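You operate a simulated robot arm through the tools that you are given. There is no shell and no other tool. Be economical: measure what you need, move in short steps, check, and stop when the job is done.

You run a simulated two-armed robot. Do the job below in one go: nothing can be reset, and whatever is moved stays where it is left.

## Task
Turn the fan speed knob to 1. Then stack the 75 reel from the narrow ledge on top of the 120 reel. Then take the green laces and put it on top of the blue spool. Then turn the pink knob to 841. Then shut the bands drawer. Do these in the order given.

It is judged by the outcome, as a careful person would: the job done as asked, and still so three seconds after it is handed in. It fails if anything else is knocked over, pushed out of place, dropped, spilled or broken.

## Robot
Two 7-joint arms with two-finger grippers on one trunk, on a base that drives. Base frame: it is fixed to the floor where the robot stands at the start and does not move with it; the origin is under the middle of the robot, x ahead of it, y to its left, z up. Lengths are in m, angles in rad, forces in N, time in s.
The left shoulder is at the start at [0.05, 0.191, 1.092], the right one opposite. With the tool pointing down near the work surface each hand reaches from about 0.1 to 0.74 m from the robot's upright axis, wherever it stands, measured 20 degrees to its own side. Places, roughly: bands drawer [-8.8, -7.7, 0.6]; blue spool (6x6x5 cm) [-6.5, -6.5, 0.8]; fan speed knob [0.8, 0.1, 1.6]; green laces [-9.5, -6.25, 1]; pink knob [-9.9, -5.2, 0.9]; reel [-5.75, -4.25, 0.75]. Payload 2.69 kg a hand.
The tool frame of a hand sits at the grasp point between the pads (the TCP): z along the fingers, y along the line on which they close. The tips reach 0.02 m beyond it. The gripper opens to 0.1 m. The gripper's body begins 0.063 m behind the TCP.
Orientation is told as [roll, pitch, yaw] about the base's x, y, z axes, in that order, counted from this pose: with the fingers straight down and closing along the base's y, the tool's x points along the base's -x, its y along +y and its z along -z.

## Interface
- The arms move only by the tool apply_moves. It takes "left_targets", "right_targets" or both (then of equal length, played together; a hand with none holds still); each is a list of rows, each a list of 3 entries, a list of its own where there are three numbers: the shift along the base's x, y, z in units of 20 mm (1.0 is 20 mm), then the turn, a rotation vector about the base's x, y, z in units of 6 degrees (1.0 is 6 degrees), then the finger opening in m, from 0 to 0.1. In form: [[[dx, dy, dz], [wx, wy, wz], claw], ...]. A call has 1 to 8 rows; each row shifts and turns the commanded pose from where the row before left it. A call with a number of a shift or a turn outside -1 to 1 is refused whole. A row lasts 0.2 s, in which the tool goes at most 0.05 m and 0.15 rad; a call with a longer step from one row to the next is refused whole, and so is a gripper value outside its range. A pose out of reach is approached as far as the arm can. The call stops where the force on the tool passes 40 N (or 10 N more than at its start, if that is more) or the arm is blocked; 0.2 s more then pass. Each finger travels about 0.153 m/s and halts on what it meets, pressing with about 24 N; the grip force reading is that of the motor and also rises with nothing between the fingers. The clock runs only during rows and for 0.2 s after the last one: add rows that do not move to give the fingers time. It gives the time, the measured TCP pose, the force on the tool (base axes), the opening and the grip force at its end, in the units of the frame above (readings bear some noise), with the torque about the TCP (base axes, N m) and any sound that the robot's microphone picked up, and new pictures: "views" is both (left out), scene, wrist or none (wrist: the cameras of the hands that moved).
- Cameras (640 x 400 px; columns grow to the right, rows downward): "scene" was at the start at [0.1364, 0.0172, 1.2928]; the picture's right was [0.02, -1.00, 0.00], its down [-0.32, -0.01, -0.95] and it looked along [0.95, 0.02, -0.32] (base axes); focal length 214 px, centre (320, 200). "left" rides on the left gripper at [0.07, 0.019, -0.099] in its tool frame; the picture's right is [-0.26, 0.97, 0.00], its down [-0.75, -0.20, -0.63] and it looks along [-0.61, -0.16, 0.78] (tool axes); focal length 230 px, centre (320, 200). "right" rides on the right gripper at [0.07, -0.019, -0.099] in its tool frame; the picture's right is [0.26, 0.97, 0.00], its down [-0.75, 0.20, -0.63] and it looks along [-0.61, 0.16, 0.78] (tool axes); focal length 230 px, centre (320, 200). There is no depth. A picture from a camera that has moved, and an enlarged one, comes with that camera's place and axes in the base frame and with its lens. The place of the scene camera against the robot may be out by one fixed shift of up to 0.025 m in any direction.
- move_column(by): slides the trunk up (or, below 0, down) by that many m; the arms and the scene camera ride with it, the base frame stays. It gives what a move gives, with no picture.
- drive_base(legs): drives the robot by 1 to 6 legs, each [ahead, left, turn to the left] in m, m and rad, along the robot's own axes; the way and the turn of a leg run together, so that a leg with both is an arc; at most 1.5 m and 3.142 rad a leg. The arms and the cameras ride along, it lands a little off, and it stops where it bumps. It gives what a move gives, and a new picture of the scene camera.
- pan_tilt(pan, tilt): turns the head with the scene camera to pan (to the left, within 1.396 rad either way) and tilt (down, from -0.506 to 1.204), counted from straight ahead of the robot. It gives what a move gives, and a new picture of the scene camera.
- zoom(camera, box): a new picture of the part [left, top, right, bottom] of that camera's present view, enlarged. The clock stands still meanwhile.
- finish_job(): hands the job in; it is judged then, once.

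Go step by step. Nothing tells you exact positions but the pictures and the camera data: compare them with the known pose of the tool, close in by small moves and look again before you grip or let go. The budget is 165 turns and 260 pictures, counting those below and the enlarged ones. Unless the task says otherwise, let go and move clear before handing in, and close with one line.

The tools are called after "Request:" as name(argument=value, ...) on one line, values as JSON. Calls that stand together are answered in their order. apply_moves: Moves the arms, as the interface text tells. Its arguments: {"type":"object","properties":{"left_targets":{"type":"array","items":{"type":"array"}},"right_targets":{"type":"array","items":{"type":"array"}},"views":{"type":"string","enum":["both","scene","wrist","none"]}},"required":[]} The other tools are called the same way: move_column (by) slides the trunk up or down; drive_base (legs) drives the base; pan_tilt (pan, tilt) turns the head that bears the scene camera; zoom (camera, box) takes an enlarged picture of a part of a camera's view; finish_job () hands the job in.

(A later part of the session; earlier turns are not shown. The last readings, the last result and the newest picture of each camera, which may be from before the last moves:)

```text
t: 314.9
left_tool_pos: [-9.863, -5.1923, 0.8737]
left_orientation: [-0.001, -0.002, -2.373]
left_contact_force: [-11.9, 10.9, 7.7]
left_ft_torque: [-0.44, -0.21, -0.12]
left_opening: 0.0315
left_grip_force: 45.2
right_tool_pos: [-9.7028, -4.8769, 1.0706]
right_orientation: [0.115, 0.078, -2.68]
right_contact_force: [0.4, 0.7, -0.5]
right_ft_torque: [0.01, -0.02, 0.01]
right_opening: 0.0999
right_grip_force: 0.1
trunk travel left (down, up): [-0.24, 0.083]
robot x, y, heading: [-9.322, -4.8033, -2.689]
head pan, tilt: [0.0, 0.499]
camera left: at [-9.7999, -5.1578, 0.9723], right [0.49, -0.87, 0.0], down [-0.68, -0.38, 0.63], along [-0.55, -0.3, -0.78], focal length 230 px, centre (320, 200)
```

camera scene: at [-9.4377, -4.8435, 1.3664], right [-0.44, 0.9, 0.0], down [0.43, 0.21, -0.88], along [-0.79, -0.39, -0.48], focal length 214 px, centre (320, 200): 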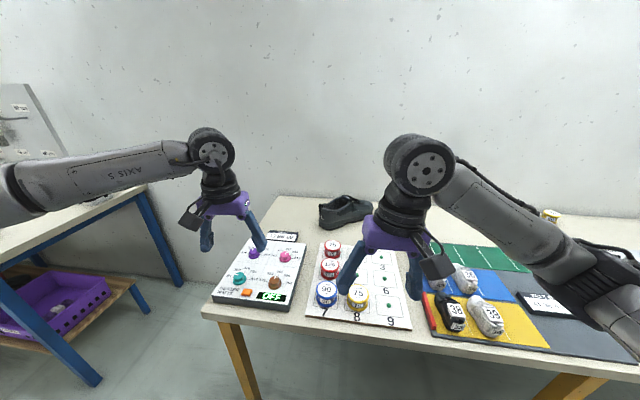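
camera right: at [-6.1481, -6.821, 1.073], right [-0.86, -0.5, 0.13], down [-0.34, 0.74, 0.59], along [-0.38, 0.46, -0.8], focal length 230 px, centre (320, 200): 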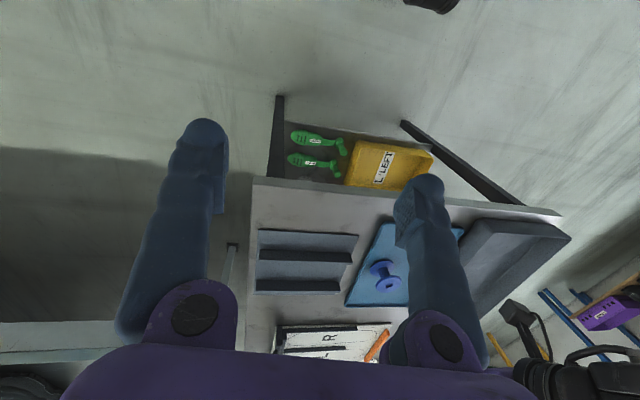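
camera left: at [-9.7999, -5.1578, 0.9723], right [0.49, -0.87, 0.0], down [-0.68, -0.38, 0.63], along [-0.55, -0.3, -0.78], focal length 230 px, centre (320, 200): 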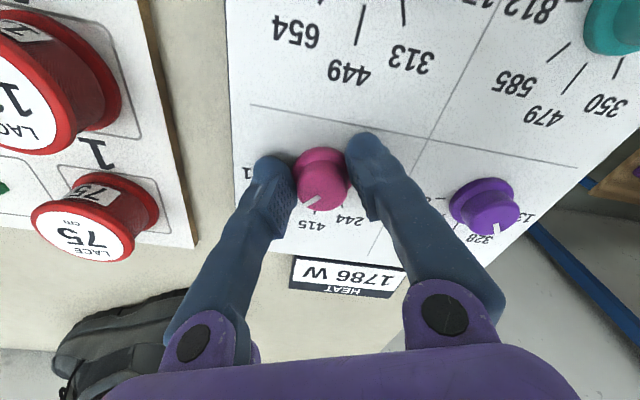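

I've gripped the knob. I'll relieve the side load and turn 45° clockwise.

Request:
apply_moves(left_targets=[[[-0.15, 0.12, 0], [0, 0, 0], 0.02], [[0, 0, 0], [0, 0, -1], 0.02], [[0, 0, 0], [0, 0, -1], 0.02], [[0, 0, 0], [0, 0, -1], 0.02], [[0, 0, 0], [0, 0, -1], 0.02], [[0, 0, 0], [0, 0, -1], 0.02], [[0, 0, 0], [0, 0, -1], 0.02], [[0, 0, 0], [0, 0, -1], 0.02]], views="none")

Request:
apply_moves(left_targets=[[[0, 0, 0], [0, 0, -0.5], 0.02], [[0, 0, 0], [0, 0, 0], 0.02]], views="wrist")

Request:
zoom(camera="scene", box=[200, 215, 320, 315])

```text
t: 316.6
left_tool_pos: [-9.8613, -5.1956, 0.8749]
left_orientation: [0.002, -0.005, -3.098]
left_contact_force: [-0.5, -11.6, 22.3]
left_ft_torque: [-0.21, -0.09, 0.71]
left_opening: 0.0275
left_grip_force: 45.3
left hand out of reach, approached as far as the arm can: row 8
right_tool_pos: [-9.7014, -4.879, 1.0702]
right_orientation: [0.112, 0.075, -2.678]
right_contact_force: [-0.4, 1.1, 0.2]
right_ft_torque: [0.01, 0.05, 0.01]
right_opening: 0.1
right_grip_force: 0.1
trunk travel left (down, up): [-0.24, 0.083]
robot x, y, heading: [-9.326, -4.7996, -2.685]
head pan, tilt: [0.0, 0.499]
```

```text
t: 317.2
left_tool_pos: [-9.86, -5.1959, 0.8743]
left_orientation: [0.004, -0.008, -3.1]
left_contact_force: [-4.5, -10.8, 20.8]
left_ft_torque: [0.0, 0.67, 0.45]
left_opening: 0.0275
left_grip_force: 45.0
left hand out of reach, approached as far as the arm can: row 1
right_tool_pos: [-9.7015, -4.8779, 1.0708]
right_orientation: [0.114, 0.076, -2.679]
right_contact_force: [1.2, 0.0, 0.0]
right_ft_torque: [-0.01, -0.04, -0.01]
right_opening: 0.0999
right_grip_force: 0.1
trunk travel left (down, up): [-0.24, 0.083]
robot x, y, heading: [-9.3229, -4.8003, -2.688]
head pan, tilt: [0.0, 0.499]
camera left: at [-9.7905, -5.2117, 0.9734], right [-0.22, -0.98, 0.0], down [-0.75, 0.17, 0.63], along [-0.62, 0.13, -0.77], focal length 230 px, centre (320, 200)
```

left: 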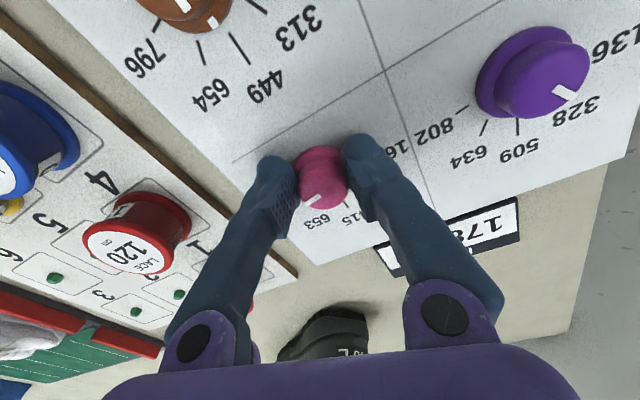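

```text
4.00 times, centred on (260, 265) of scene
camera zoom: at [-9.4355, -4.8432, 1.3666], right [-0.44, 0.9, 0.0], down [0.43, 0.21, -0.88], along [-0.79, -0.39, -0.48], focal length 858 px, centre (560, -60)
```

zoom: 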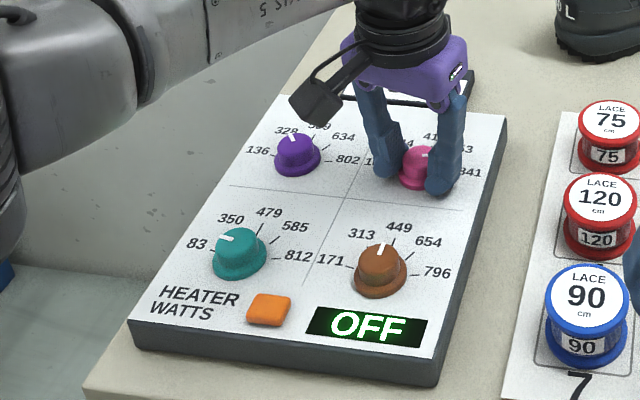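

The wrist hit its limit at about 42° of turn. I'll release, rise and read the pointer.

Request:
apply_moves(left_targets=[[[0, 0, 0], [0, 0, 0], 0.045], [[0, 0, 0], [0, 0, 0], 0.06], [[0, 0, 0.8], [0, 0, 0], 0.07], [[0, 0, 1], [0, 0, 0], 0.07], [[0, 0, 1], [0, 0, 0.5], 0.07], [[0, 0, 1], [0, 0, 0.5], 0.07], [[0, 0, 0], [0, 0, 0.5], 0.07]], views="none")

Request:
zoom(camera="left", box=[240, 80, 400, 200])

```text
t: 318.9
left_tool_pos: [-9.8602, -5.1959, 0.948]
left_orientation: [0.003, -0.002, -2.942]
left_contact_force: [-0.2, 0.5, 0.1]
left_ft_torque: [0.0, -0.04, -0.02]
left_opening: 0.0699
left_grip_force: 0.1
right_tool_pos: [-9.7033, -4.8788, 1.07]
right_orientation: [0.111, 0.078, -2.679]
right_contact_force: [-0.2, 0.2, -0.4]
right_ft_torque: [-0.01, 0.0, 0.0]
right_opening: 0.1
right_grip_force: 0.0
trunk travel left (down, up): [-0.24, 0.083]
robot x, y, heading: [-9.3249, -4.8024, -2.684]
head pan, tilt: [0.0, 0.499]
```

```text
3.33 times, centred on (320, 140) of left
camera zoom: at [-9.7892, -5.1996, 1.0479], right [-0.06, -1.0, 0.0], down [-0.77, 0.05, 0.63], along [-0.63, 0.04, -0.78], focal length 767 px, centre (320, 400)
```

zoom: 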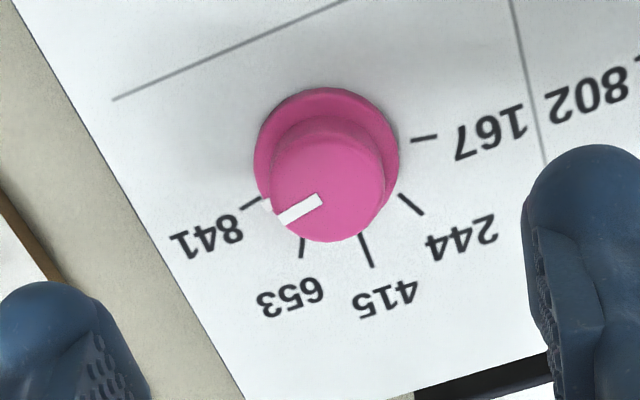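

The pointer is about 5° short of 841. I'll regrip and turn a little more.

Request:
apply_moves(left_targets=[[[0, 0, -1], [0, 0, 0], 0.07], [[0, 0, -1], [0, 0, 0], 0.07], [[0, 0, -1], [0, 0, 0], 0.06], [[0, 0, -0.65], [0, 0, 0], 0.05], [[0, 0, 0], [0, 0, 0], 0.02], [[0, 0, 0], [0, 0, 0], 0.02], [[0, 0, 0], [0, 0, 0], 0.02]], views="none")

Request:
apply_moves(left_targets=[[[0, 0, 0], [0, 0, -0.6], 0.02], [[0, 0, 0], [0, 0, -0.6], 0.02], [[0, 0, 0], [0, 0, 0], 0.02]], views="none")

Request:
zoom(camera="left", box=[240, 120, 400, 240])

```text
t: 320.4
left_tool_pos: [-9.8608, -5.1954, 0.8748]
left_orientation: [0.001, -0.002, -2.943]
left_contact_force: [1.2, -2.8, -2.0]
left_ft_torque: [-0.07, 0.13, 0.05]
left_opening: 0.0274
left_grip_force: 44.9
right_tool_pos: [-9.702, -4.8783, 1.0706]
right_orientation: [0.11, 0.078, -2.679]
right_contact_force: [-0.7, 0.4, -0.7]
right_ft_torque: [-0.02, -0.01, 0.01]
right_opening: 0.0999
right_grip_force: 0.0
trunk travel left (down, up): [-0.24, 0.083]
robot x, y, heading: [-9.3232, -4.8, -2.685]
head pan, tilt: [0.0, 0.499]
```

```text
t: 321.2
left_tool_pos: [-9.8608, -5.1958, 0.8747]
left_orientation: [0.001, -0.002, -3.069]
left_contact_force: [2.2, -4.9, 1.1]
left_ft_torque: [-0.05, -0.15, 0.43]
left_opening: 0.0273
left_grip_force: 44.3
right_tool_pos: [-9.7027, -4.8784, 1.0693]
right_orientation: [0.111, 0.077, -2.68]
right_contact_force: [0.7, 0.4, 0.1]
right_ft_torque: [0.01, 0.01, -0.02]
right_opening: 0.1001
right_grip_force: 0.0
trunk travel left (down, up): [-0.24, 0.083]
robot x, y, heading: [-9.3237, -4.8067, -2.686]
head pan, tilt: [0.0, 0.499]
```

```text
3.33 times, centred on (320, 180) of left
camera zoom: at [-9.7897, -5.2094, 0.9742], right [-0.19, -0.98, 0.0], down [-0.76, 0.15, 0.63], along [-0.62, 0.12, -0.78], focal length 767 px, centre (320, 267)
```

zoom: 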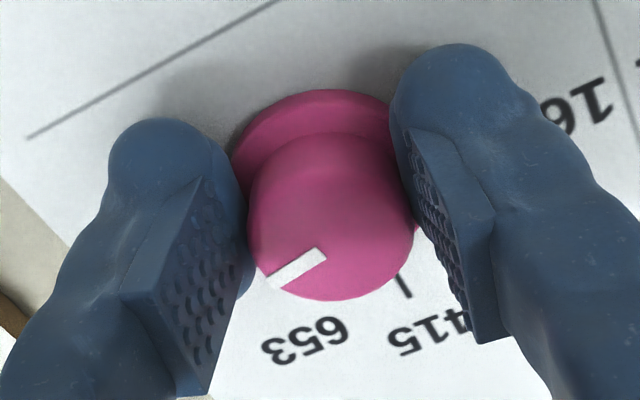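

Request:
apply_moves(left_targets=[[[0, 0, 0], [0, 0, 0], 0.045], [[0, 0, 0], [0, 0, 0], 0.065], [[0, 0, 0.8], [0, 0, 0], 0.07], [[0, 0, 1], [0, 0, 0], 0.07], [[0, 0, 1], [0, 0, 0.5], 0.07], [[0, 0, 1], [0, 0, 0.5], 0.07], [[0, 0, 0], [0, 0, 0.5], 0.07]], views="none")

Request:
zoom(camera="left", box=[240, 80, 400, 200])

```text
t: 322.9
left_tool_pos: [-9.8614, -5.1943, 0.9492]
left_orientation: [0.003, -0.002, -2.909]
left_contact_force: [0.1, -0.2, 1.5]
left_ft_torque: [0.0, 0.02, -0.03]
left_opening: 0.0701
left_grip_force: 0.0
right_tool_pos: [-9.7029, -4.8785, 1.0702]
right_orientation: [0.113, 0.079, -2.678]
right_contact_force: [-0.1, -0.1, -1.2]
right_ft_torque: [0.0, 0.0, 0.02]
right_opening: 0.1001
right_grip_force: 0.1
trunk travel left (down, up): [-0.24, 0.083]
robot x, y, heading: [-9.322, -4.8002, -2.686]
head pan, tilt: [0.0, 0.499]
```

```text
3.33 times, centred on (320, 140) of left
camera zoom: at [-9.7898, -5.1975, 1.0501], right [-0.03, -1.0, 0.0], down [-0.78, 0.02, 0.63], along [-0.63, 0.02, -0.78], focal length 767 px, centre (320, 400)
```

zoom: 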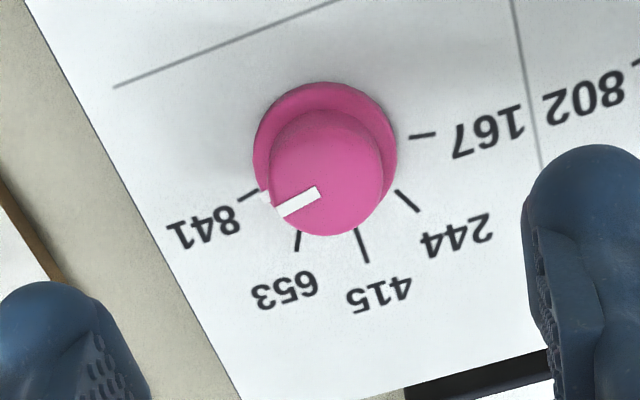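

Request:
zoom(camera="left", box=[300, 150, 480, 270])

Request:
zoom(camera="scene", box=[210, 220, 320, 300])

```text
3.33 times, centred on (390, 210) of left
camera zoom: at [-9.7898, -5.1975, 1.0501], right [-0.03, -1.0, 0.0], down [-0.78, 0.02, 0.63], along [-0.63, 0.02, -0.78], focal length 767 px, centre (87, 167)
```

zoom: 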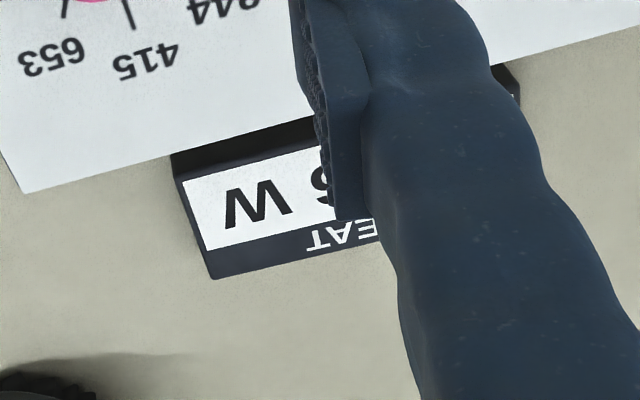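

```text
5.00 times, centred on (265, 260) of scene
camera zoom: at [-9.4373, -4.8436, 1.3664], right [-0.44, 0.9, 0.0], down [0.43, 0.21, -0.88], along [-0.79, -0.39, -0.48], focal length 1072 px, centre (595, -100)
```

zoom: 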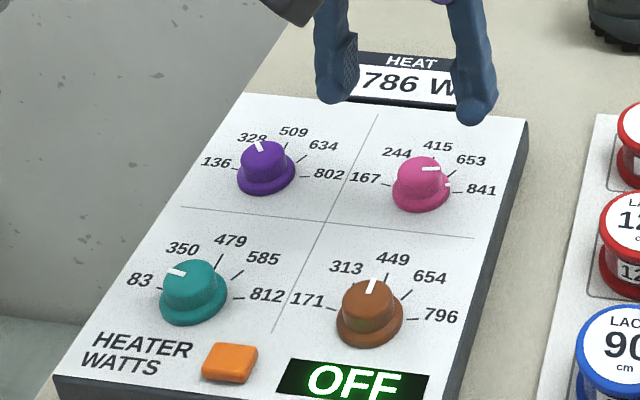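

The pointer is still about 4° short. I'll regrip slightly deeper and turn a bit more.

Request:
apply_moves(left_targets=[[[0, 0, -1], [0, 0, 0], 0.07], [[0, 0, -1], [0, 0, 0], 0.07], [[0, 0, -1], [0, 0, 0], 0.06], [[0, 0, -0.9], [0, 0, 0], 0.055], [[0, 0, 0], [0, 0, 0], 0.02], [[0, 0, 0], [0, 0, 0], 0.01], [[0, 0, 0], [0, 0, 0], 0.01]], views="none")

Request:
apply_moves(left_targets=[[[0, 0, 0], [0, 0, -0.5], 0.01], [[0, 0, 0], [0, 0, -0.5], 0.01], [[0, 0, 0], [0, 0, -0.4], 0.01], [[0, 0, 0], [0, 0, 0], 0.01]], views="none")

Request:
apply_moves(left_targets=[[[0, 0, 0], [0, 0, 0], 0.045], [[0, 0, 0], [0, 0, 0], 0.065], [[0, 0, 0.8], [0, 0, 0], 0.07], [[0, 0, 1], [0, 0, 0], 0.07], [[0, 0, 1], [0, 0, 0.5], 0.07], [[0, 0, 1], [0, 0, 0.5], 0.07], [[0, 0, 0], [0, 0, 0.5], 0.07]], views="none")

Request:
zoom(camera="left", box=[240, 80, 400, 200])

```text
t: 324.4
left_tool_pos: [-9.8614, -5.1943, 0.8746]
left_orientation: [0.003, -0.007, -2.911]
left_contact_force: [-8.2, -2.9, 18.5]
left_ft_torque: [-0.02, 0.2, 0.04]
left_opening: 0.0275
left_grip_force: 45.2
right_tool_pos: [-9.7026, -4.8781, 1.0704]
right_orientation: [0.113, 0.076, -2.679]
right_contact_force: [-0.1, 0.0, -0.6]
right_ft_torque: [-0.02, 0.02, -0.01]
right_opening: 0.1001
right_grip_force: 0.0
trunk travel left (down, up): [-0.24, 0.083]
robot x, y, heading: [-9.3201, -4.7978, -2.688]
head pan, tilt: [0.0, 0.499]
```

```text
t: 325.4
left_tool_pos: [-9.8592, -5.1949, 0.875]
left_orientation: [0.004, -0.004, -3.058]
left_contact_force: [0.7, -5.0, 19.4]
left_ft_torque: [-0.1, -0.08, 0.41]
left_opening: 0.0275
left_grip_force: 44.5
right_tool_pos: [-9.7026, -4.879, 1.0709]
right_orientation: [0.111, 0.076, -2.679]
right_contact_force: [-0.4, -0.5, 0.3]
right_ft_torque: [0.0, 0.02, 0.01]
right_opening: 0.0999
right_grip_force: 0.0
trunk travel left (down, up): [-0.24, 0.083]
robot x, y, heading: [-9.3236, -4.8002, -2.691]
head pan, tilt: [0.0, 0.499]
```

```text
t: 327.1
left_tool_pos: [-9.8614, -5.1942, 0.9483]
left_orientation: [0.002, -0.002, -2.9]
left_contact_force: [0.3, 0.5, 0.5]
left_ft_torque: [-0.01, 0.01, -0.01]
left_opening: 0.0699
left_grip_force: 0.1
right_tool_pos: [-9.7035, -4.879, 1.07]
right_orientation: [0.111, 0.08, -2.68]
right_contact_force: [0.9, 0.2, -0.4]
right_ft_torque: [-0.03, -0.02, 0.0]
right_opening: 0.1002
right_grip_force: 0.0
trunk travel left (down, up): [-0.24, 0.083]
robot x, y, heading: [-9.3219, -4.8019, -2.688]
head pan, tilt: [0.0, 0.499]
```

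```text
3.33 times, centred on (320, 140) of left
camera zoom: at [-9.7898, -5.1968, 1.0473], right [-0.02, -1.0, 0.0], down [-0.78, 0.02, 0.63], along [-0.63, 0.01, -0.78], focal length 767 px, centre (320, 400)
```

zoom: 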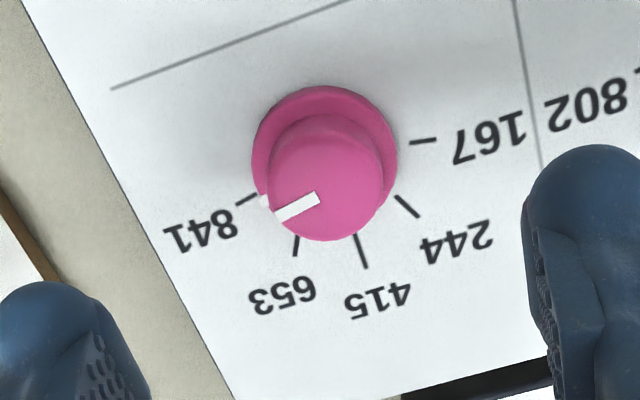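

The pointer now lies parallel to the 841 tick, its nub touches the tick, and it no longer moves further, so it's at 841. I'll retract the hand and go to the bands drawer.

Request:
apply_moves(left_targets=[[[0, 0, 1], [0, 0, 0], 0.07], [[0, 0, 1], [0, 0, 0.5], 0.07], [[0, 0, 1], [0, 0, 0.5], 0.07], [[0, 0, 1], [0, 0, 0.5], 0.07], [[0.9, 0.44, 1], [0, 0, 0.5], 0.05], [[0.9, 0.44, 0.5], [0, 0, 0], 0.03], [[0.9, 0.44, 0], [0, 0, 0], 0.02], [[0.9, 0.44, 0], [0, 0, 0], 0.01]], views="none")

Request:
apply_moves(left_targets=[[[0.9, 0.44, 0], [0, 0, 0], 0.0], [[0.9, 0.44, 0], [0, 0, 0], 0.0], [[0.9, 0.44, 0], [0, 0, 0], 0.0], [[0.9, 0.44, 0], [0, 0, 0], 0.0], [[0.9, 0.44, 0], [0, 0, 0], 0.0], [[0.9, 0.44, 0], [0, 0, 0], 0.0]], views="none")

Request:
zoom(camera="scene", box=[210, 215, 320, 295])

Request:
drive_base(legs=[[-0.75, 0, 0]])

```text
t: 328.9
left_tool_pos: [-9.7888, -5.16, 1.0597]
left_orientation: [0.001, -0.002, -2.691]
left_contact_force: [-0.8, -0.3, -0.4]
left_ft_torque: [-0.01, 0.03, -0.02]
left_opening: 0.0099
left_grip_force: 0.0
right_tool_pos: [-9.7025, -4.8777, 1.0698]
right_orientation: [0.112, 0.076, -2.679]
right_contact_force: [0.8, -0.4, -1.6]
right_ft_torque: [0.01, 0.0, 0.02]
right_opening: 0.1
right_grip_force: 0.1
trunk travel left (down, up): [-0.24, 0.083]
robot x, y, heading: [-9.3204, -4.8022, -2.687]
head pan, tilt: [0.0, 0.499]
```

```text
t: 330.2
left_tool_pos: [-9.6827, -5.1051, 1.0584]
left_orientation: [0.002, -0.001, -2.69]
left_contact_force: [0.2, -1.0, 0.4]
left_ft_torque: [0.01, 0.03, -0.01]
left_opening: 0.0
left_grip_force: 24.0
right_tool_pos: [-9.7026, -4.8768, 1.069]
right_orientation: [0.112, 0.077, -2.678]
right_contact_force: [0.3, -0.2, -0.5]
right_ft_torque: [-0.03, 0.02, 0.02]
right_opening: 0.1
right_grip_force: 0.2
trunk travel left (down, up): [-0.24, 0.083]
robot x, y, heading: [-9.3244, -4.8013, -2.684]
head pan, tilt: [0.0, 0.499]
```

```text
5.00 times, centred on (265, 255) of scene
camera zoom: at [-9.437, -4.8435, 1.3664], right [-0.44, 0.9, 0.0], down [0.43, 0.21, -0.88], along [-0.79, -0.39, -0.48], focal length 1072 px, centre (595, -75)
```

zoom: 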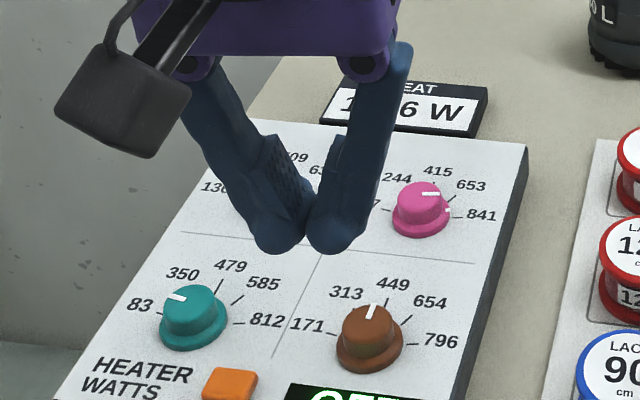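

```text
t: 334.3
left_tool_pos: [-9.0021, -4.7738, 1.0582]
left_orientation: [0.002, -0.001, -2.667]
left_contact_force: [0.6, 0.3, 0.3]
left_ft_torque: [0.01, 0.01, -0.02]
left_opening: 0.0
left_grip_force: 23.9
right_tool_pos: [-9.0264, -4.5466, 1.0691]
right_orientation: [0.112, 0.077, -2.656]
right_contact_force: [0.1, 0.6, 0.4]
right_ft_torque: [0.04, 0.02, -0.01]
right_opening: 0.1001
right_grip_force: 0.0
trunk travel left (down, up): [-0.24, 0.083]
robot x, y, heading: [-8.6499, -4.461, -2.667]
head pan, tilt: [0.0, 0.499]
camera scene: at [-8.762, -4.5063, 1.3664], right [-0.46, 0.89, 0.0], down [0.42, 0.22, -0.88], along [-0.78, -0.4, -0.48], focal length 214 px, centre (320, 200)
```

scene: 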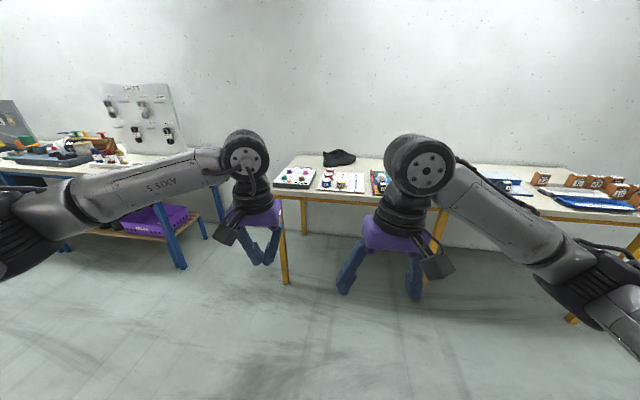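

Now I'll drive to the bands drawer under the south end of the laces bench.

Request:
drive_base(legs=[[0, 0, 1.45], [1.4, 0, 0], [1.2, 0, 0], [0, 0, -1.45]])

Request:
pan_tilt(pan=0.1, tilt=0.45)

```text
t: 354.0
left_tool_pos: [-8.1102, -7.2437, 1.0585]
left_orientation: [0.001, -0.004, -2.649]
left_contact_force: [0.4, 0.0, 0.5]
left_ft_torque: [0.0, 0.0, -0.01]
left_opening: 0.0
left_grip_force: 23.9
right_tool_pos: [-8.1394, -7.0176, 1.0682]
right_orientation: [0.112, 0.08, -2.637]
right_contact_force: [0.6, -0.6, -0.4]
right_ft_torque: [0.03, 0.01, 0.03]
right_opening: 0.1
right_grip_force: 0.0
trunk travel left (down, up): [-0.24, 0.083]
robot x, y, heading: [-7.7642, -6.9271, -2.644]
head pan, tilt: [0.0, 0.499]
camera scene: at [-7.8752, -6.9713, 1.3664], right [-0.48, 0.88, 0.0], down [0.42, 0.23, -0.88], along [-0.77, -0.42, -0.48], focal length 214 px, centre (320, 200)
```

scene: 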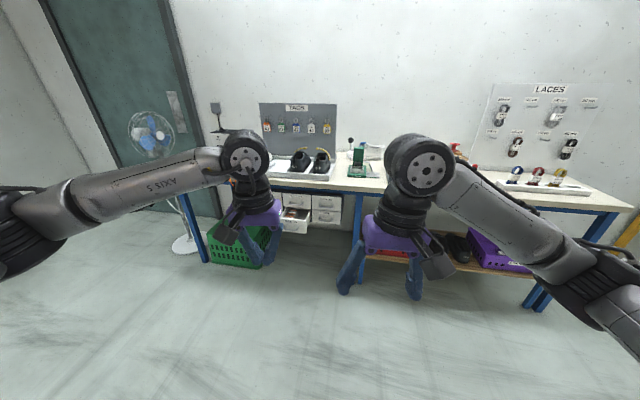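

```text
t: 354.7
left_tool_pos: [-8.1103, -7.2441, 1.06]
left_orientation: [0.0, -0.001, -2.65]
left_contact_force: [0.3, -0.4, -0.1]
left_ft_torque: [0.01, -0.01, -0.02]
left_opening: 0.0001
left_grip_force: 24.6
right_tool_pos: [-8.1406, -7.0175, 1.07]
right_orientation: [0.112, 0.079, -2.637]
right_contact_force: [-0.5, -0.5, 0.2]
right_ft_torque: [-0.02, 0.0, 0.01]
right_opening: 0.1001
right_grip_force: 0.1
trunk travel left (down, up): [-0.24, 0.083]
robot x, y, heading: [-7.7612, -6.9252, -2.646]
head pan, tilt: [0.099, 0.45]
camera scene: at [-7.8713, -6.9796, 1.3709], right [-0.56, 0.83, 0.0], down [0.36, 0.24, -0.9], along [-0.74, -0.51, -0.44], focal length 214 px, centre (320, 200)
```

scene: 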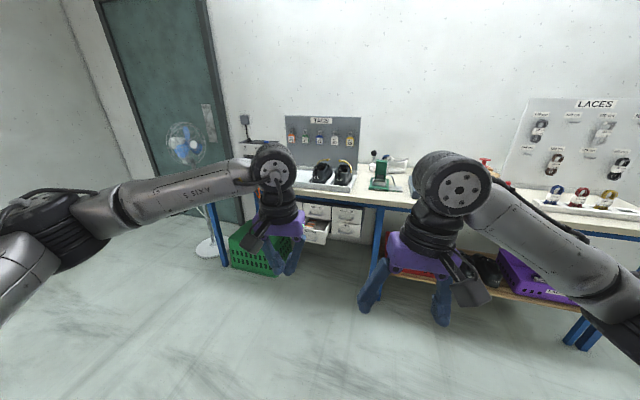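

Request:
zoom(camera="scene", box=[270, 185, 390, 265])

```text
5.00 times, centred on (330, 225) of scene
camera zoom: at [-7.8713, -6.9796, 1.3709], right [-0.56, 0.83, 0.0], down [0.36, 0.24, -0.9], along [-0.74, -0.51, -0.44], focal length 1072 px, centre (270, 75)
```

zoom: 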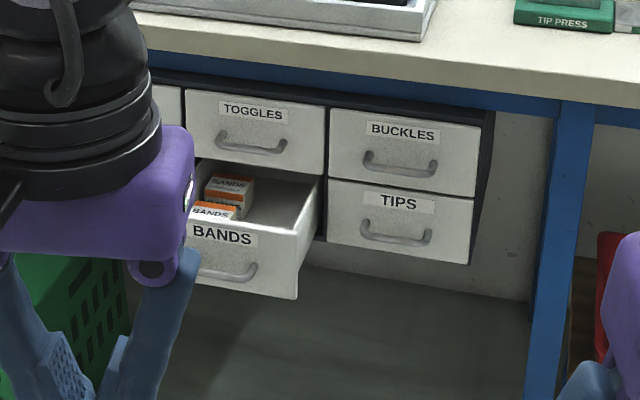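

The BANDS drawer (lower middle) stands open about 10 cm. I'll push its front with closed fingertips pointing forward. First I'll square up, lower the trunk and pitch the left hand horizontal.

Request:
drive_base(legs=[[0, 0, -0.15], [0.35, 0.23, 0]])

Request:
move_column(by=-0.2)

Request:
apply_moves(left_targets=[[[-0.3, -0.1, -0.9], [0, 0, 0], 0.0], [[-0.3, -0.1, -0.9], [-0.338, 0.941, 0], 0.0], [[-0.3, -0.1, -0.9], [-0.338, 0.941, 0], 0.0], [[-0.3, -0.1, -0.9], [-0.338, 0.941, 0], 0.0], [[-0.3, -0.1, -0.9], [-0.338, 0.941, 0], 0.0], [[-0.3, -0.1, -0.9], [-0.338, 0.941, 0], 0.0], [[-0.3, -0.1, -0.9], [-0.338, 0.941, 0], 0.0], [[-0.3, -0.1, -0.9], [-0.338, 0.941, 0], 0.0]], views="scene")

```text
t: 358.0
left_tool_pos: [-8.4058, -7.5284, 1.0591]
left_orientation: [0.003, -0.002, -2.794]
left_contact_force: [0.2, 0.4, -0.8]
left_ft_torque: [0.03, -0.02, 0.01]
left_opening: 0.0
left_grip_force: 24.2
right_tool_pos: [-8.4018, -7.2992, 1.0694]
right_orientation: [0.112, 0.078, -2.784]
right_contact_force: [-0.2, 0.2, -0.4]
right_ft_torque: [0.02, 0.01, 0.01]
right_opening: 0.1001
right_grip_force: 0.0
trunk travel left (down, up): [-0.24, 0.083]
robot x, y, heading: [-8.0184, -7.2576, -2.793]
head pan, tilt: [0.099, 0.45]
camera scene: at [-8.1332, -7.3006, 1.3708], right [-0.44, 0.9, 0.0], down [0.39, 0.19, -0.9], along [-0.81, -0.39, -0.44], focal length 214 px, centre (320, 200)
```

scene: 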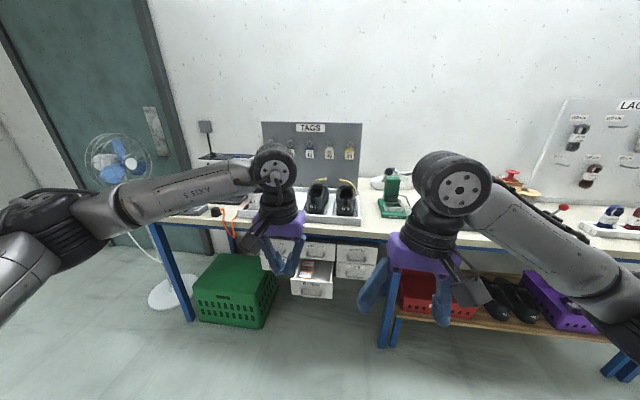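

```text
t: 360.2
left_tool_pos: [-8.4059, -7.527, 0.858]
left_orientation: [0.002, -0.003, -2.798]
left_contact_force: [0.6, -0.5, -0.2]
left_ft_torque: [0.02, 0.02, -0.02]
left_opening: 0.0
left_grip_force: 23.8
right_tool_pos: [-8.4026, -7.2984, 0.8694]
right_orientation: [0.112, 0.078, -2.783]
right_contact_force: [-0.2, 0.1, 0.2]
right_ft_torque: [0.01, 0.0, -0.02]
right_opening: 0.1
right_grip_force: 0.1
trunk travel left (down, up): [-0.04, 0.283]
robot x, y, heading: [-8.0117, -7.264, -2.789]
head pan, tilt: [0.099, 0.45]
```

```text
t: 362.0
left_tool_pos: [-8.4553, -7.544, 0.7145]
left_orientation: [0.001, -0.737, -2.797]
left_contact_force: [-0.1, 0.0, 0.1]
left_ft_torque: [-0.03, 0.0, -0.03]
left_opening: 0.0
left_grip_force: 24.0
right_tool_pos: [-8.4017, -7.2993, 0.8696]
right_orientation: [0.112, 0.08, -2.784]
right_contact_force: [-0.1, 0.3, 0.3]
right_ft_torque: [-0.03, -0.03, -0.01]
right_opening: 0.1
right_grip_force: 0.0
trunk travel left (down, up): [-0.04, 0.283]
robot x, y, heading: [-8.0134, -7.2629, -2.789]
head pan, tilt: [0.099, 0.45]
camera scene: at [-8.133, -7.3002, 1.1709], right [-0.44, 0.9, 0.0], down [0.39, 0.19, -0.9], along [-0.81, -0.39, -0.44], focal length 214 px, centre (320, 200)
```

scene: 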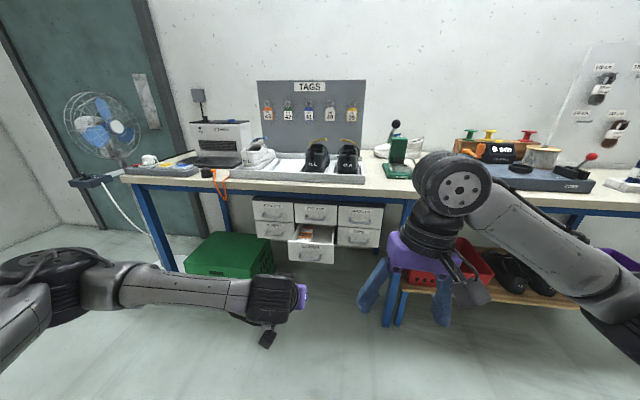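

Request:
zoom(camera="scene", box=[245, 190, 405, 290])

Request:
zoom(camera="left", box=[0, 0, 640, 400])

```text
4.00 times, centred on (325, 240) of scene
camera zoom: at [-8.133, -7.3002, 1.1709], right [-0.44, 0.9, 0.0], down [0.39, 0.19, -0.9], along [-0.81, -0.39, -0.44], focal length 858 px, centre (300, 40)
```

zoom: 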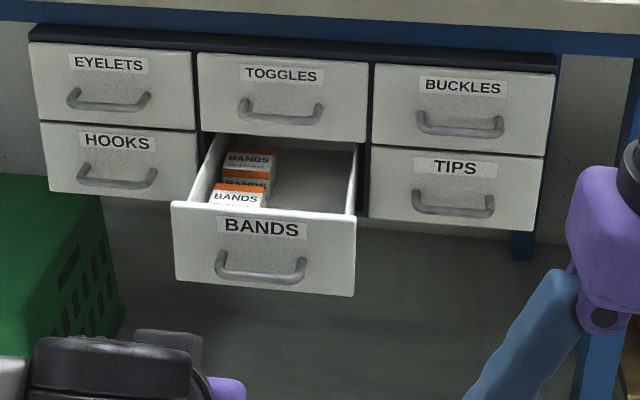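

```text
1.00 times, centred on (320, 200) of left (not enlarged: the box is as wide or as high as the picture)
camera zoom: at [-8.337, -7.5218, 0.7416], right [0.15, -0.97, 0.17], down [-0.19, 0.14, 0.97], along [-0.97, -0.18, -0.17], focal length 230 px, centre (320, 200)
```

zoom: 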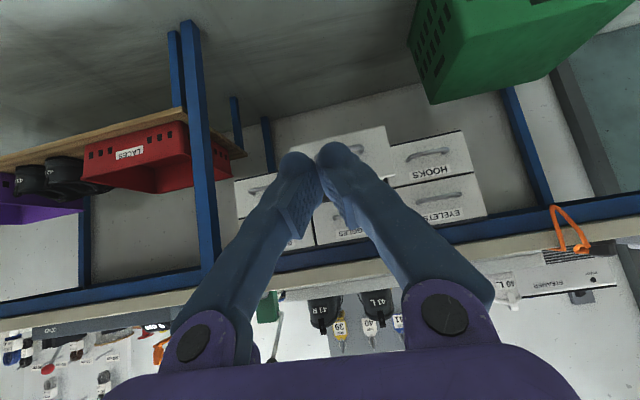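

The label spot is at about (-8.70, -7.61, 0.66). I'll finish pitching the hand and approach to about 10 cm from it.

Request:
apply_moves(left_targets=[[[-0.6, -0.2, -0.4], [-0.338, 0.941, 0], 0.0], [[-0.6, -0.2, -0.4], [-0.338, 0.941, 0], 0.0], [[-0.6, -0.2, -0.4], [-0.338, 0.941, 0], 0.0], [[-0.6, -0.2, -0.4], [-0.338, 0.941, 0], 0.0], [[-0.6, -0.2, -0.4], [-0.338, 0.941, 0], 0.0], [[-0.6, -0.2, -0.4], [-0.338, 0.941, 0], 0.0], [[-0.6, -0.2, -0.4], [-0.338, 0.941, 0], 0.0], [[0, 0, 0], [0, 0, 0], 0.0]], views="both")

Request:
zoom(camera="scene", box=[245, 190, 405, 290])

```text
t: 363.8
left_tool_pos: [-8.5597, -7.4874, 0.7188]
left_orientation: [0.014, -1.46, -2.792]
left_contact_force: [-0.2, -0.3, -1.0]
left_ft_torque: [0.0, -0.03, 0.0]
left_opening: 0.0
left_grip_force: 23.5
left hand out of reach, approached as far as the arm can: row 4, 5, 6, 7
right_tool_pos: [-8.401, -7.2991, 0.8685]
right_orientation: [0.111, 0.079, -2.785]
right_contact_force: [0.4, -0.1, 0.1]
right_ft_torque: [0.0, -0.03, 0.03]
right_opening: 0.0999
right_grip_force: 0.1
trunk travel left (down, up): [-0.04, 0.283]
robot x, y, heading: [-8.0167, -7.2631, -2.791]
head pan, tilt: [0.099, 0.45]
camera scene: at [-8.1329, -7.3001, 1.1709], right [-0.44, 0.9, 0.0], down [0.39, 0.19, -0.9], along [-0.81, -0.39, -0.44], focal length 214 px, centre (320, 200)
camera left: at [-8.4546, -7.4673, 0.6618], right [0.32, -0.91, 0.26], down [0.43, 0.38, 0.82], along [-0.84, -0.15, 0.52], focal length 230 px, centre (320, 200)
```

scene: 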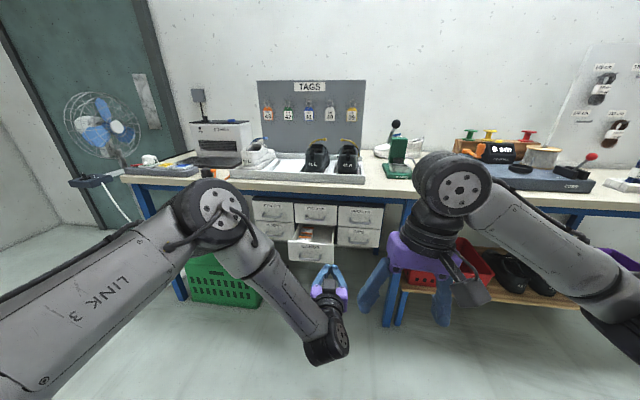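
left: 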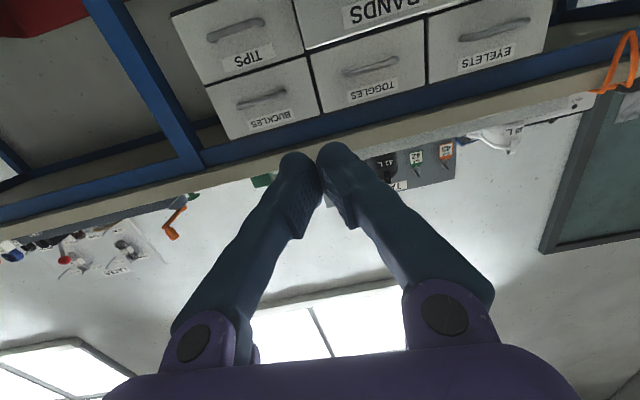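

```text
4.00 times, centred on (325, 240) of scene
camera zoom: at [-8.1329, -7.3001, 1.1709], right [-0.44, 0.9, 0.0], down [0.39, 0.19, -0.9], along [-0.81, -0.39, -0.44], focal length 858 px, centre (300, 40)
```

zoom: 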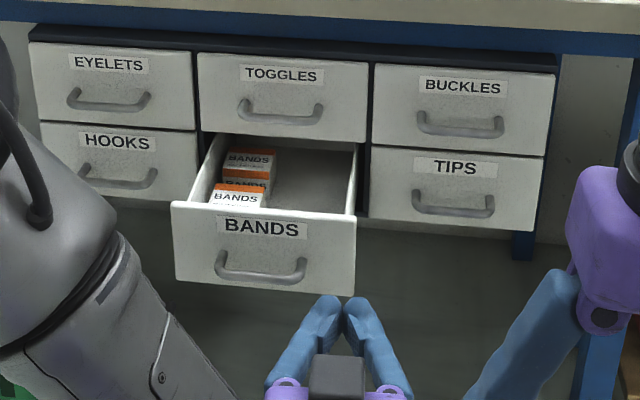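

The arm limits near-horizontal pointing here. I'll ease the pitch back to about 60° and lower to the label height.

Request:
apply_moves(left_targets=[[[0, -0.5, -0.5], [0.338, -0.941, 0], 0.0], [[0, -0.5, -0.7], [0.338, -0.941, 0], 0.0], [[0, -0.5, -0.7], [0.338, -0.941, 0], 0.0], [[0, -0.5, -0.7], [0.338, -0.941, 0], 0.0], [[0, -0.5, -0.5], [0, 0, 0], 0.0], [[0, 0, 0], [0, 0, 0], 0.0]], views="both")

Request:
zoom(camera="scene", box=[245, 190, 405, 290])

```text
t: 365.2
left_tool_pos: [-8.5605, -7.5367, 0.6604]
left_orientation: [0.001, -1.049, -2.797]
left_contact_force: [-0.6, 0.5, -0.3]
left_ft_torque: [0.01, 0.04, -0.02]
left_opening: 0.0
left_grip_force: 23.5
right_tool_pos: [-8.402, -7.2995, 0.8689]
right_orientation: [0.112, 0.08, -2.784]
right_contact_force: [0.0, -0.6, 1.2]
right_ft_torque: [0.02, -0.04, 0.0]
right_opening: 0.1002
right_grip_force: 0.1
trunk travel left (down, up): [-0.04, 0.283]
robot x, y, heading: [-8.0114, -7.2597, -2.787]
head pan, tilt: [0.099, 0.45]
camera scene: at [-8.133, -7.3002, 1.1709], right [-0.44, 0.9, 0.0], down [0.39, 0.19, -0.9], along [-0.81, -0.39, -0.44], focal length 214 px, centre (320, 200)
camera left: at [-8.4415, -7.5141, 0.6496], right [0.21, -0.95, 0.22], down [0.09, 0.25, 0.96], along [-0.97, -0.18, 0.14], focal length 230 px, centre (320, 200)
```

scene: 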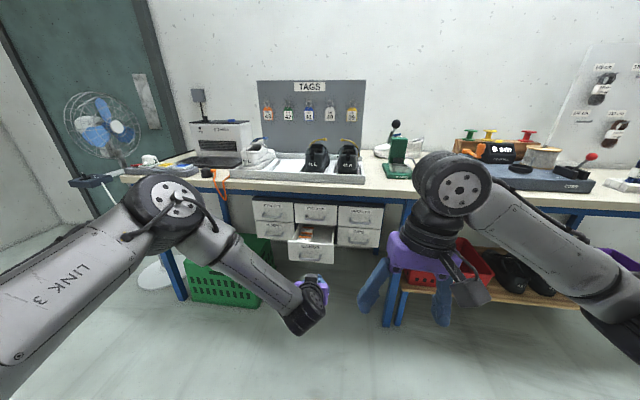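
left: 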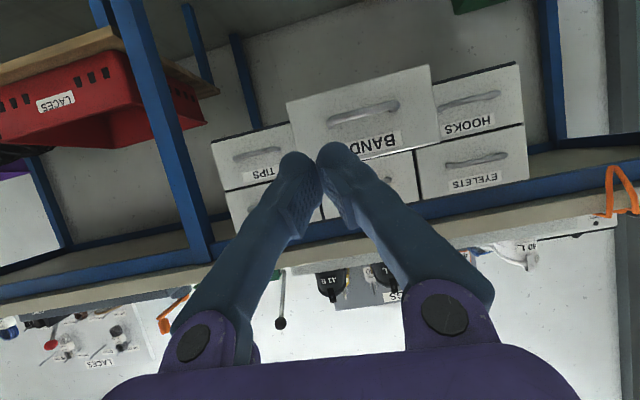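

```text
4.00 times, centred on (325, 240) of scene
camera zoom: at [-8.133, -7.3002, 1.1709], right [-0.44, 0.9, 0.0], down [0.39, 0.19, -0.9], along [-0.81, -0.39, -0.44], focal length 858 px, centre (300, 40)
```

zoom: 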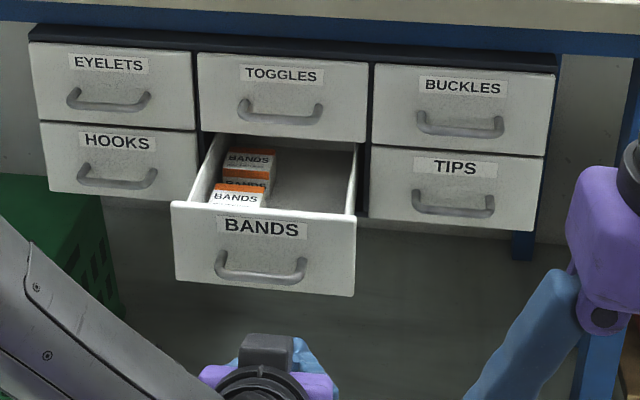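

The drawer front is about 14 cm ahead and about 5 cm to the left of my fingertips. I'll shift left and pull the hand back, then drive the base closer so the push stays within reach.

Request:
apply_moves(left_targets=[[[0.3, -0.8, -0.3], [0, 0, 0], 0.0], [[0.3, -0.8, -0.3], [0, 0, 0], 0.0], [[0.3, -0.7, -0.2], [0, 0, 0], 0.0], [[0.9, 0.33, 0], [0, 0, 0], 0.0], [[0.9, 0.33, 0], [0, 0, 0], 0.0], [[0.9, 0.33, 0], [0, 0, 0], 0.0], [[0.9, 0.33, 0], [0, 0, 0], 0.0], [[0.9, 0.33, 0], [0, 0, 0], 0.0]], views="none")

Request:
drive_base(legs=[[0.2, 0, 0]])

Request:
zoom(camera="left", box=[0, 0, 640, 400])

```text
t: 367.0
left_tool_pos: [-8.4563, -7.5409, 0.6486]
left_orientation: [0.006, -1.047, -2.796]
left_contact_force: [0.3, 0.2, -0.1]
left_ft_torque: [-0.02, 0.04, -0.01]
left_opening: 0.0
left_grip_force: 23.7
left hand out of reach, approached as far as the arm can: row 5, 6, 7
right_tool_pos: [-8.4025, -7.2989, 0.8692]
right_orientation: [0.112, 0.079, -2.785]
right_contact_force: [0.0, 1.3, 0.1]
right_ft_torque: [0.01, -0.01, 0.02]
right_opening: 0.1002
right_grip_force: 0.1
trunk travel left (down, up): [-0.04, 0.283]
robot x, y, heading: [-8.0146, -7.2582, -2.798]
head pan, tilt: [0.099, 0.45]
```

```text
t: 368.6
left_tool_pos: [-8.6476, -7.6062, 0.6482]
left_orientation: [0.007, -1.046, -2.803]
left_contact_force: [0.0, -0.1, -0.2]
left_ft_torque: [0.0, -0.03, 0.0]
left_opening: 0.0
left_grip_force: 23.8
right_tool_pos: [-8.5901, -7.3657, 0.8701]
right_orientation: [0.112, 0.079, -2.788]
right_contact_force: [0.4, 0.0, -0.3]
right_ft_torque: [0.01, -0.03, -0.02]
right_opening: 0.0998
right_grip_force: 0.0
trunk travel left (down, up): [-0.04, 0.283]
robot x, y, heading: [-8.205, -7.3278, -2.795]
head pan, tilt: [0.099, 0.45]
camera scene: at [-8.3213, -7.368, 1.1708], right [-0.43, 0.9, 0.0], down [0.39, 0.19, -0.9], along [-0.81, -0.39, -0.44], focal length 214 px, centre (320, 200)
```

scene: 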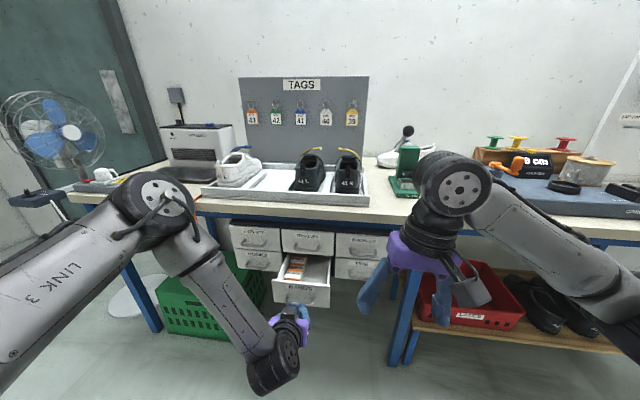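

```text
1.00 times, centred on (320, 200) of left (not enlarged: the box is as wide or as high as the picture)
camera zoom: at [-8.5272, -7.583, 0.6377], right [0.21, -0.95, 0.23], down [0.09, 0.25, 0.96], along [-0.97, -0.18, 0.14], focal length 230 px, centre (320, 200)
```

zoom: 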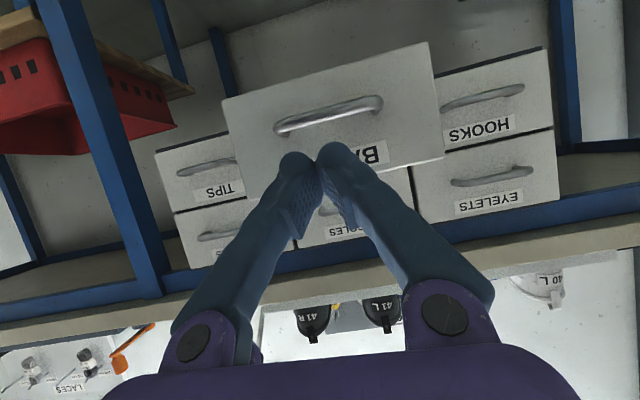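

I'm well lined up just above the handle. I'll push forward in steps.

Request:
apply_moves(left_targets=[[[-0.78, -0.75, 0], [0, 0, 0], 0.0], [[-0.94, -0.34, 0], [0, 0, 0], 0.0], [[-0.94, -0.34, 0], [0, 0, 0], 0.0], [[-0.94, -0.34, 0], [0, 0, 0], 0.0], [[-0.94, -0.34, 0], [0, 0, 0], 0.0]], views="wrist")

Request:
zoom(camera="scene", box=[215, 200, 391, 330])

```text
t: 369.8
left_tool_pos: [-8.7359, -7.649, 0.6488]
left_orientation: [0.006, -1.045, -2.802]
left_contact_force: [0.5, -0.3, -0.1]
left_ft_torque: [-0.03, -0.01, 0.0]
left_opening: 0.0001
left_grip_force: 23.9
right_tool_pos: [-8.5902, -7.3647, 0.8688]
right_orientation: [0.111, 0.078, -2.788]
right_contact_force: [-0.3, -0.3, 0.0]
right_ft_torque: [-0.03, 0.02, 0.03]
right_opening: 0.1001
right_grip_force: 0.0
trunk travel left (down, up): [-0.04, 0.283]
robot x, y, heading: [-8.2019, -7.3278, -2.789]
head pan, tilt: [0.099, 0.45]
camera left: at [-8.6172, -7.6263, 0.6394], right [0.21, -0.95, 0.23], down [0.09, 0.25, 0.96], along [-0.97, -0.18, 0.14], focal length 230 px, centre (320, 200)
```

left: 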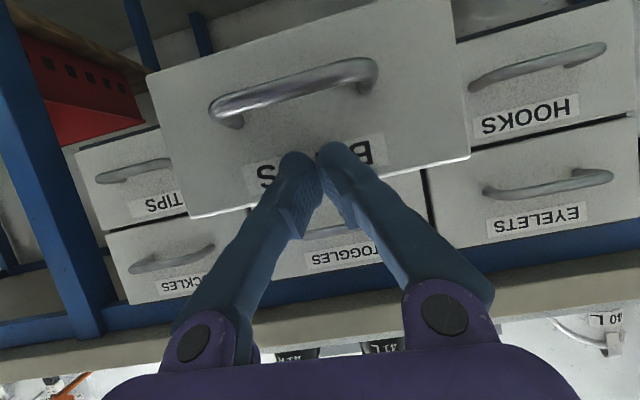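

```text
3.08 times, centred on (303, 265) of scene
camera zoom: at [-8.3212, -7.3681, 1.1709], right [-0.43, 0.9, 0.0], down [0.39, 0.19, -0.9], along [-0.81, -0.39, -0.44], focal length 660 px, centre (372, 0)
```

zoom: 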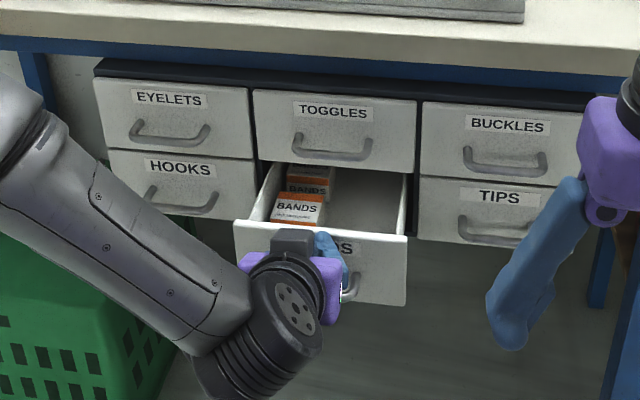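

Request:
apply_moves(left_targets=[[[-0.94, -0.34, 0], [0, 0, 0], 0.0], [[-0.94, -0.34, 0], [0, 0, 0], 0.0], [[-0.94, -0.34, 0], [0, 0, 0], 0.0], [[-0.94, -0.34, 0], [0, 0, 0], 0.0], [[-0.94, -0.34, 0], [0, 0, 0], 0.0]], views="wrist")

Request:
zoom(camera="scene", box=[215, 200, 391, 330])

```text
t: 371.0
left_tool_pos: [-8.8306, -7.682, 0.6502]
left_orientation: [0.007, -1.045, -2.799]
left_contact_force: [6.2, 0.9, 3.0]
left_ft_torque: [0.0, 0.08, -0.02]
left_opening: 0.0
left_grip_force: 24.3
right_tool_pos: [-8.5879, -7.3653, 0.8693]
right_orientation: [0.111, 0.078, -2.792]
right_contact_force: [0.1, 0.4, -1.0]
right_ft_torque: [0.02, 0.0, 0.01]
right_opening: 0.0998
right_grip_force: 0.1
trunk travel left (down, up): [-0.04, 0.283]
robot x, y, heading: [-8.2036, -7.3287, -2.795]
head pan, tilt: [0.099, 0.45]
camera left: at [-8.7119, -7.6585, 0.6397], right [0.21, -0.95, 0.23], down [0.09, 0.25, 0.96], along [-0.97, -0.18, 0.14], focal length 230 px, centre (320, 200)
```

left: 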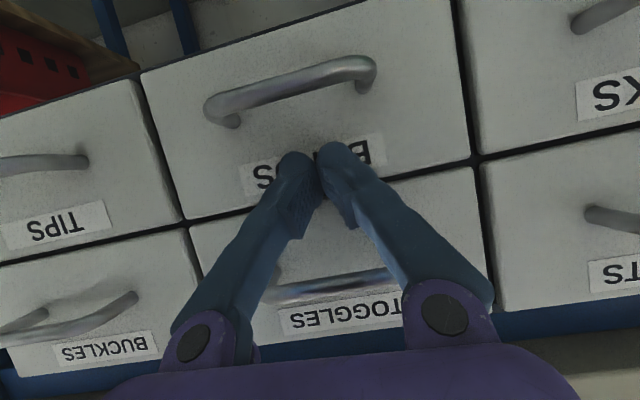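

```text
3.08 times, centred on (303, 265) of scene
camera zoom: at [-8.3203, -7.3678, 1.1711], right [-0.43, 0.9, 0.0], down [0.39, 0.19, -0.9], along [-0.81, -0.39, -0.43], focal length 660 px, centre (372, 0)
```

zoom: 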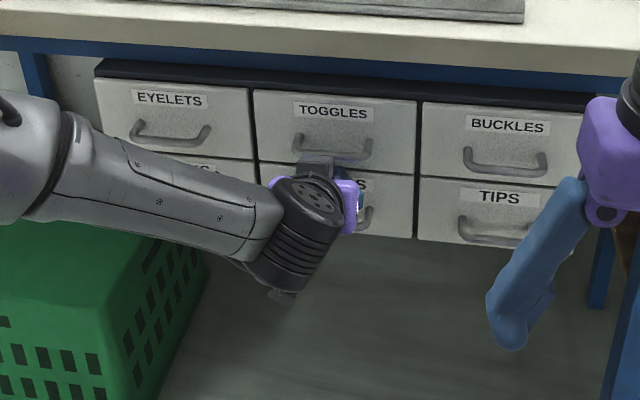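

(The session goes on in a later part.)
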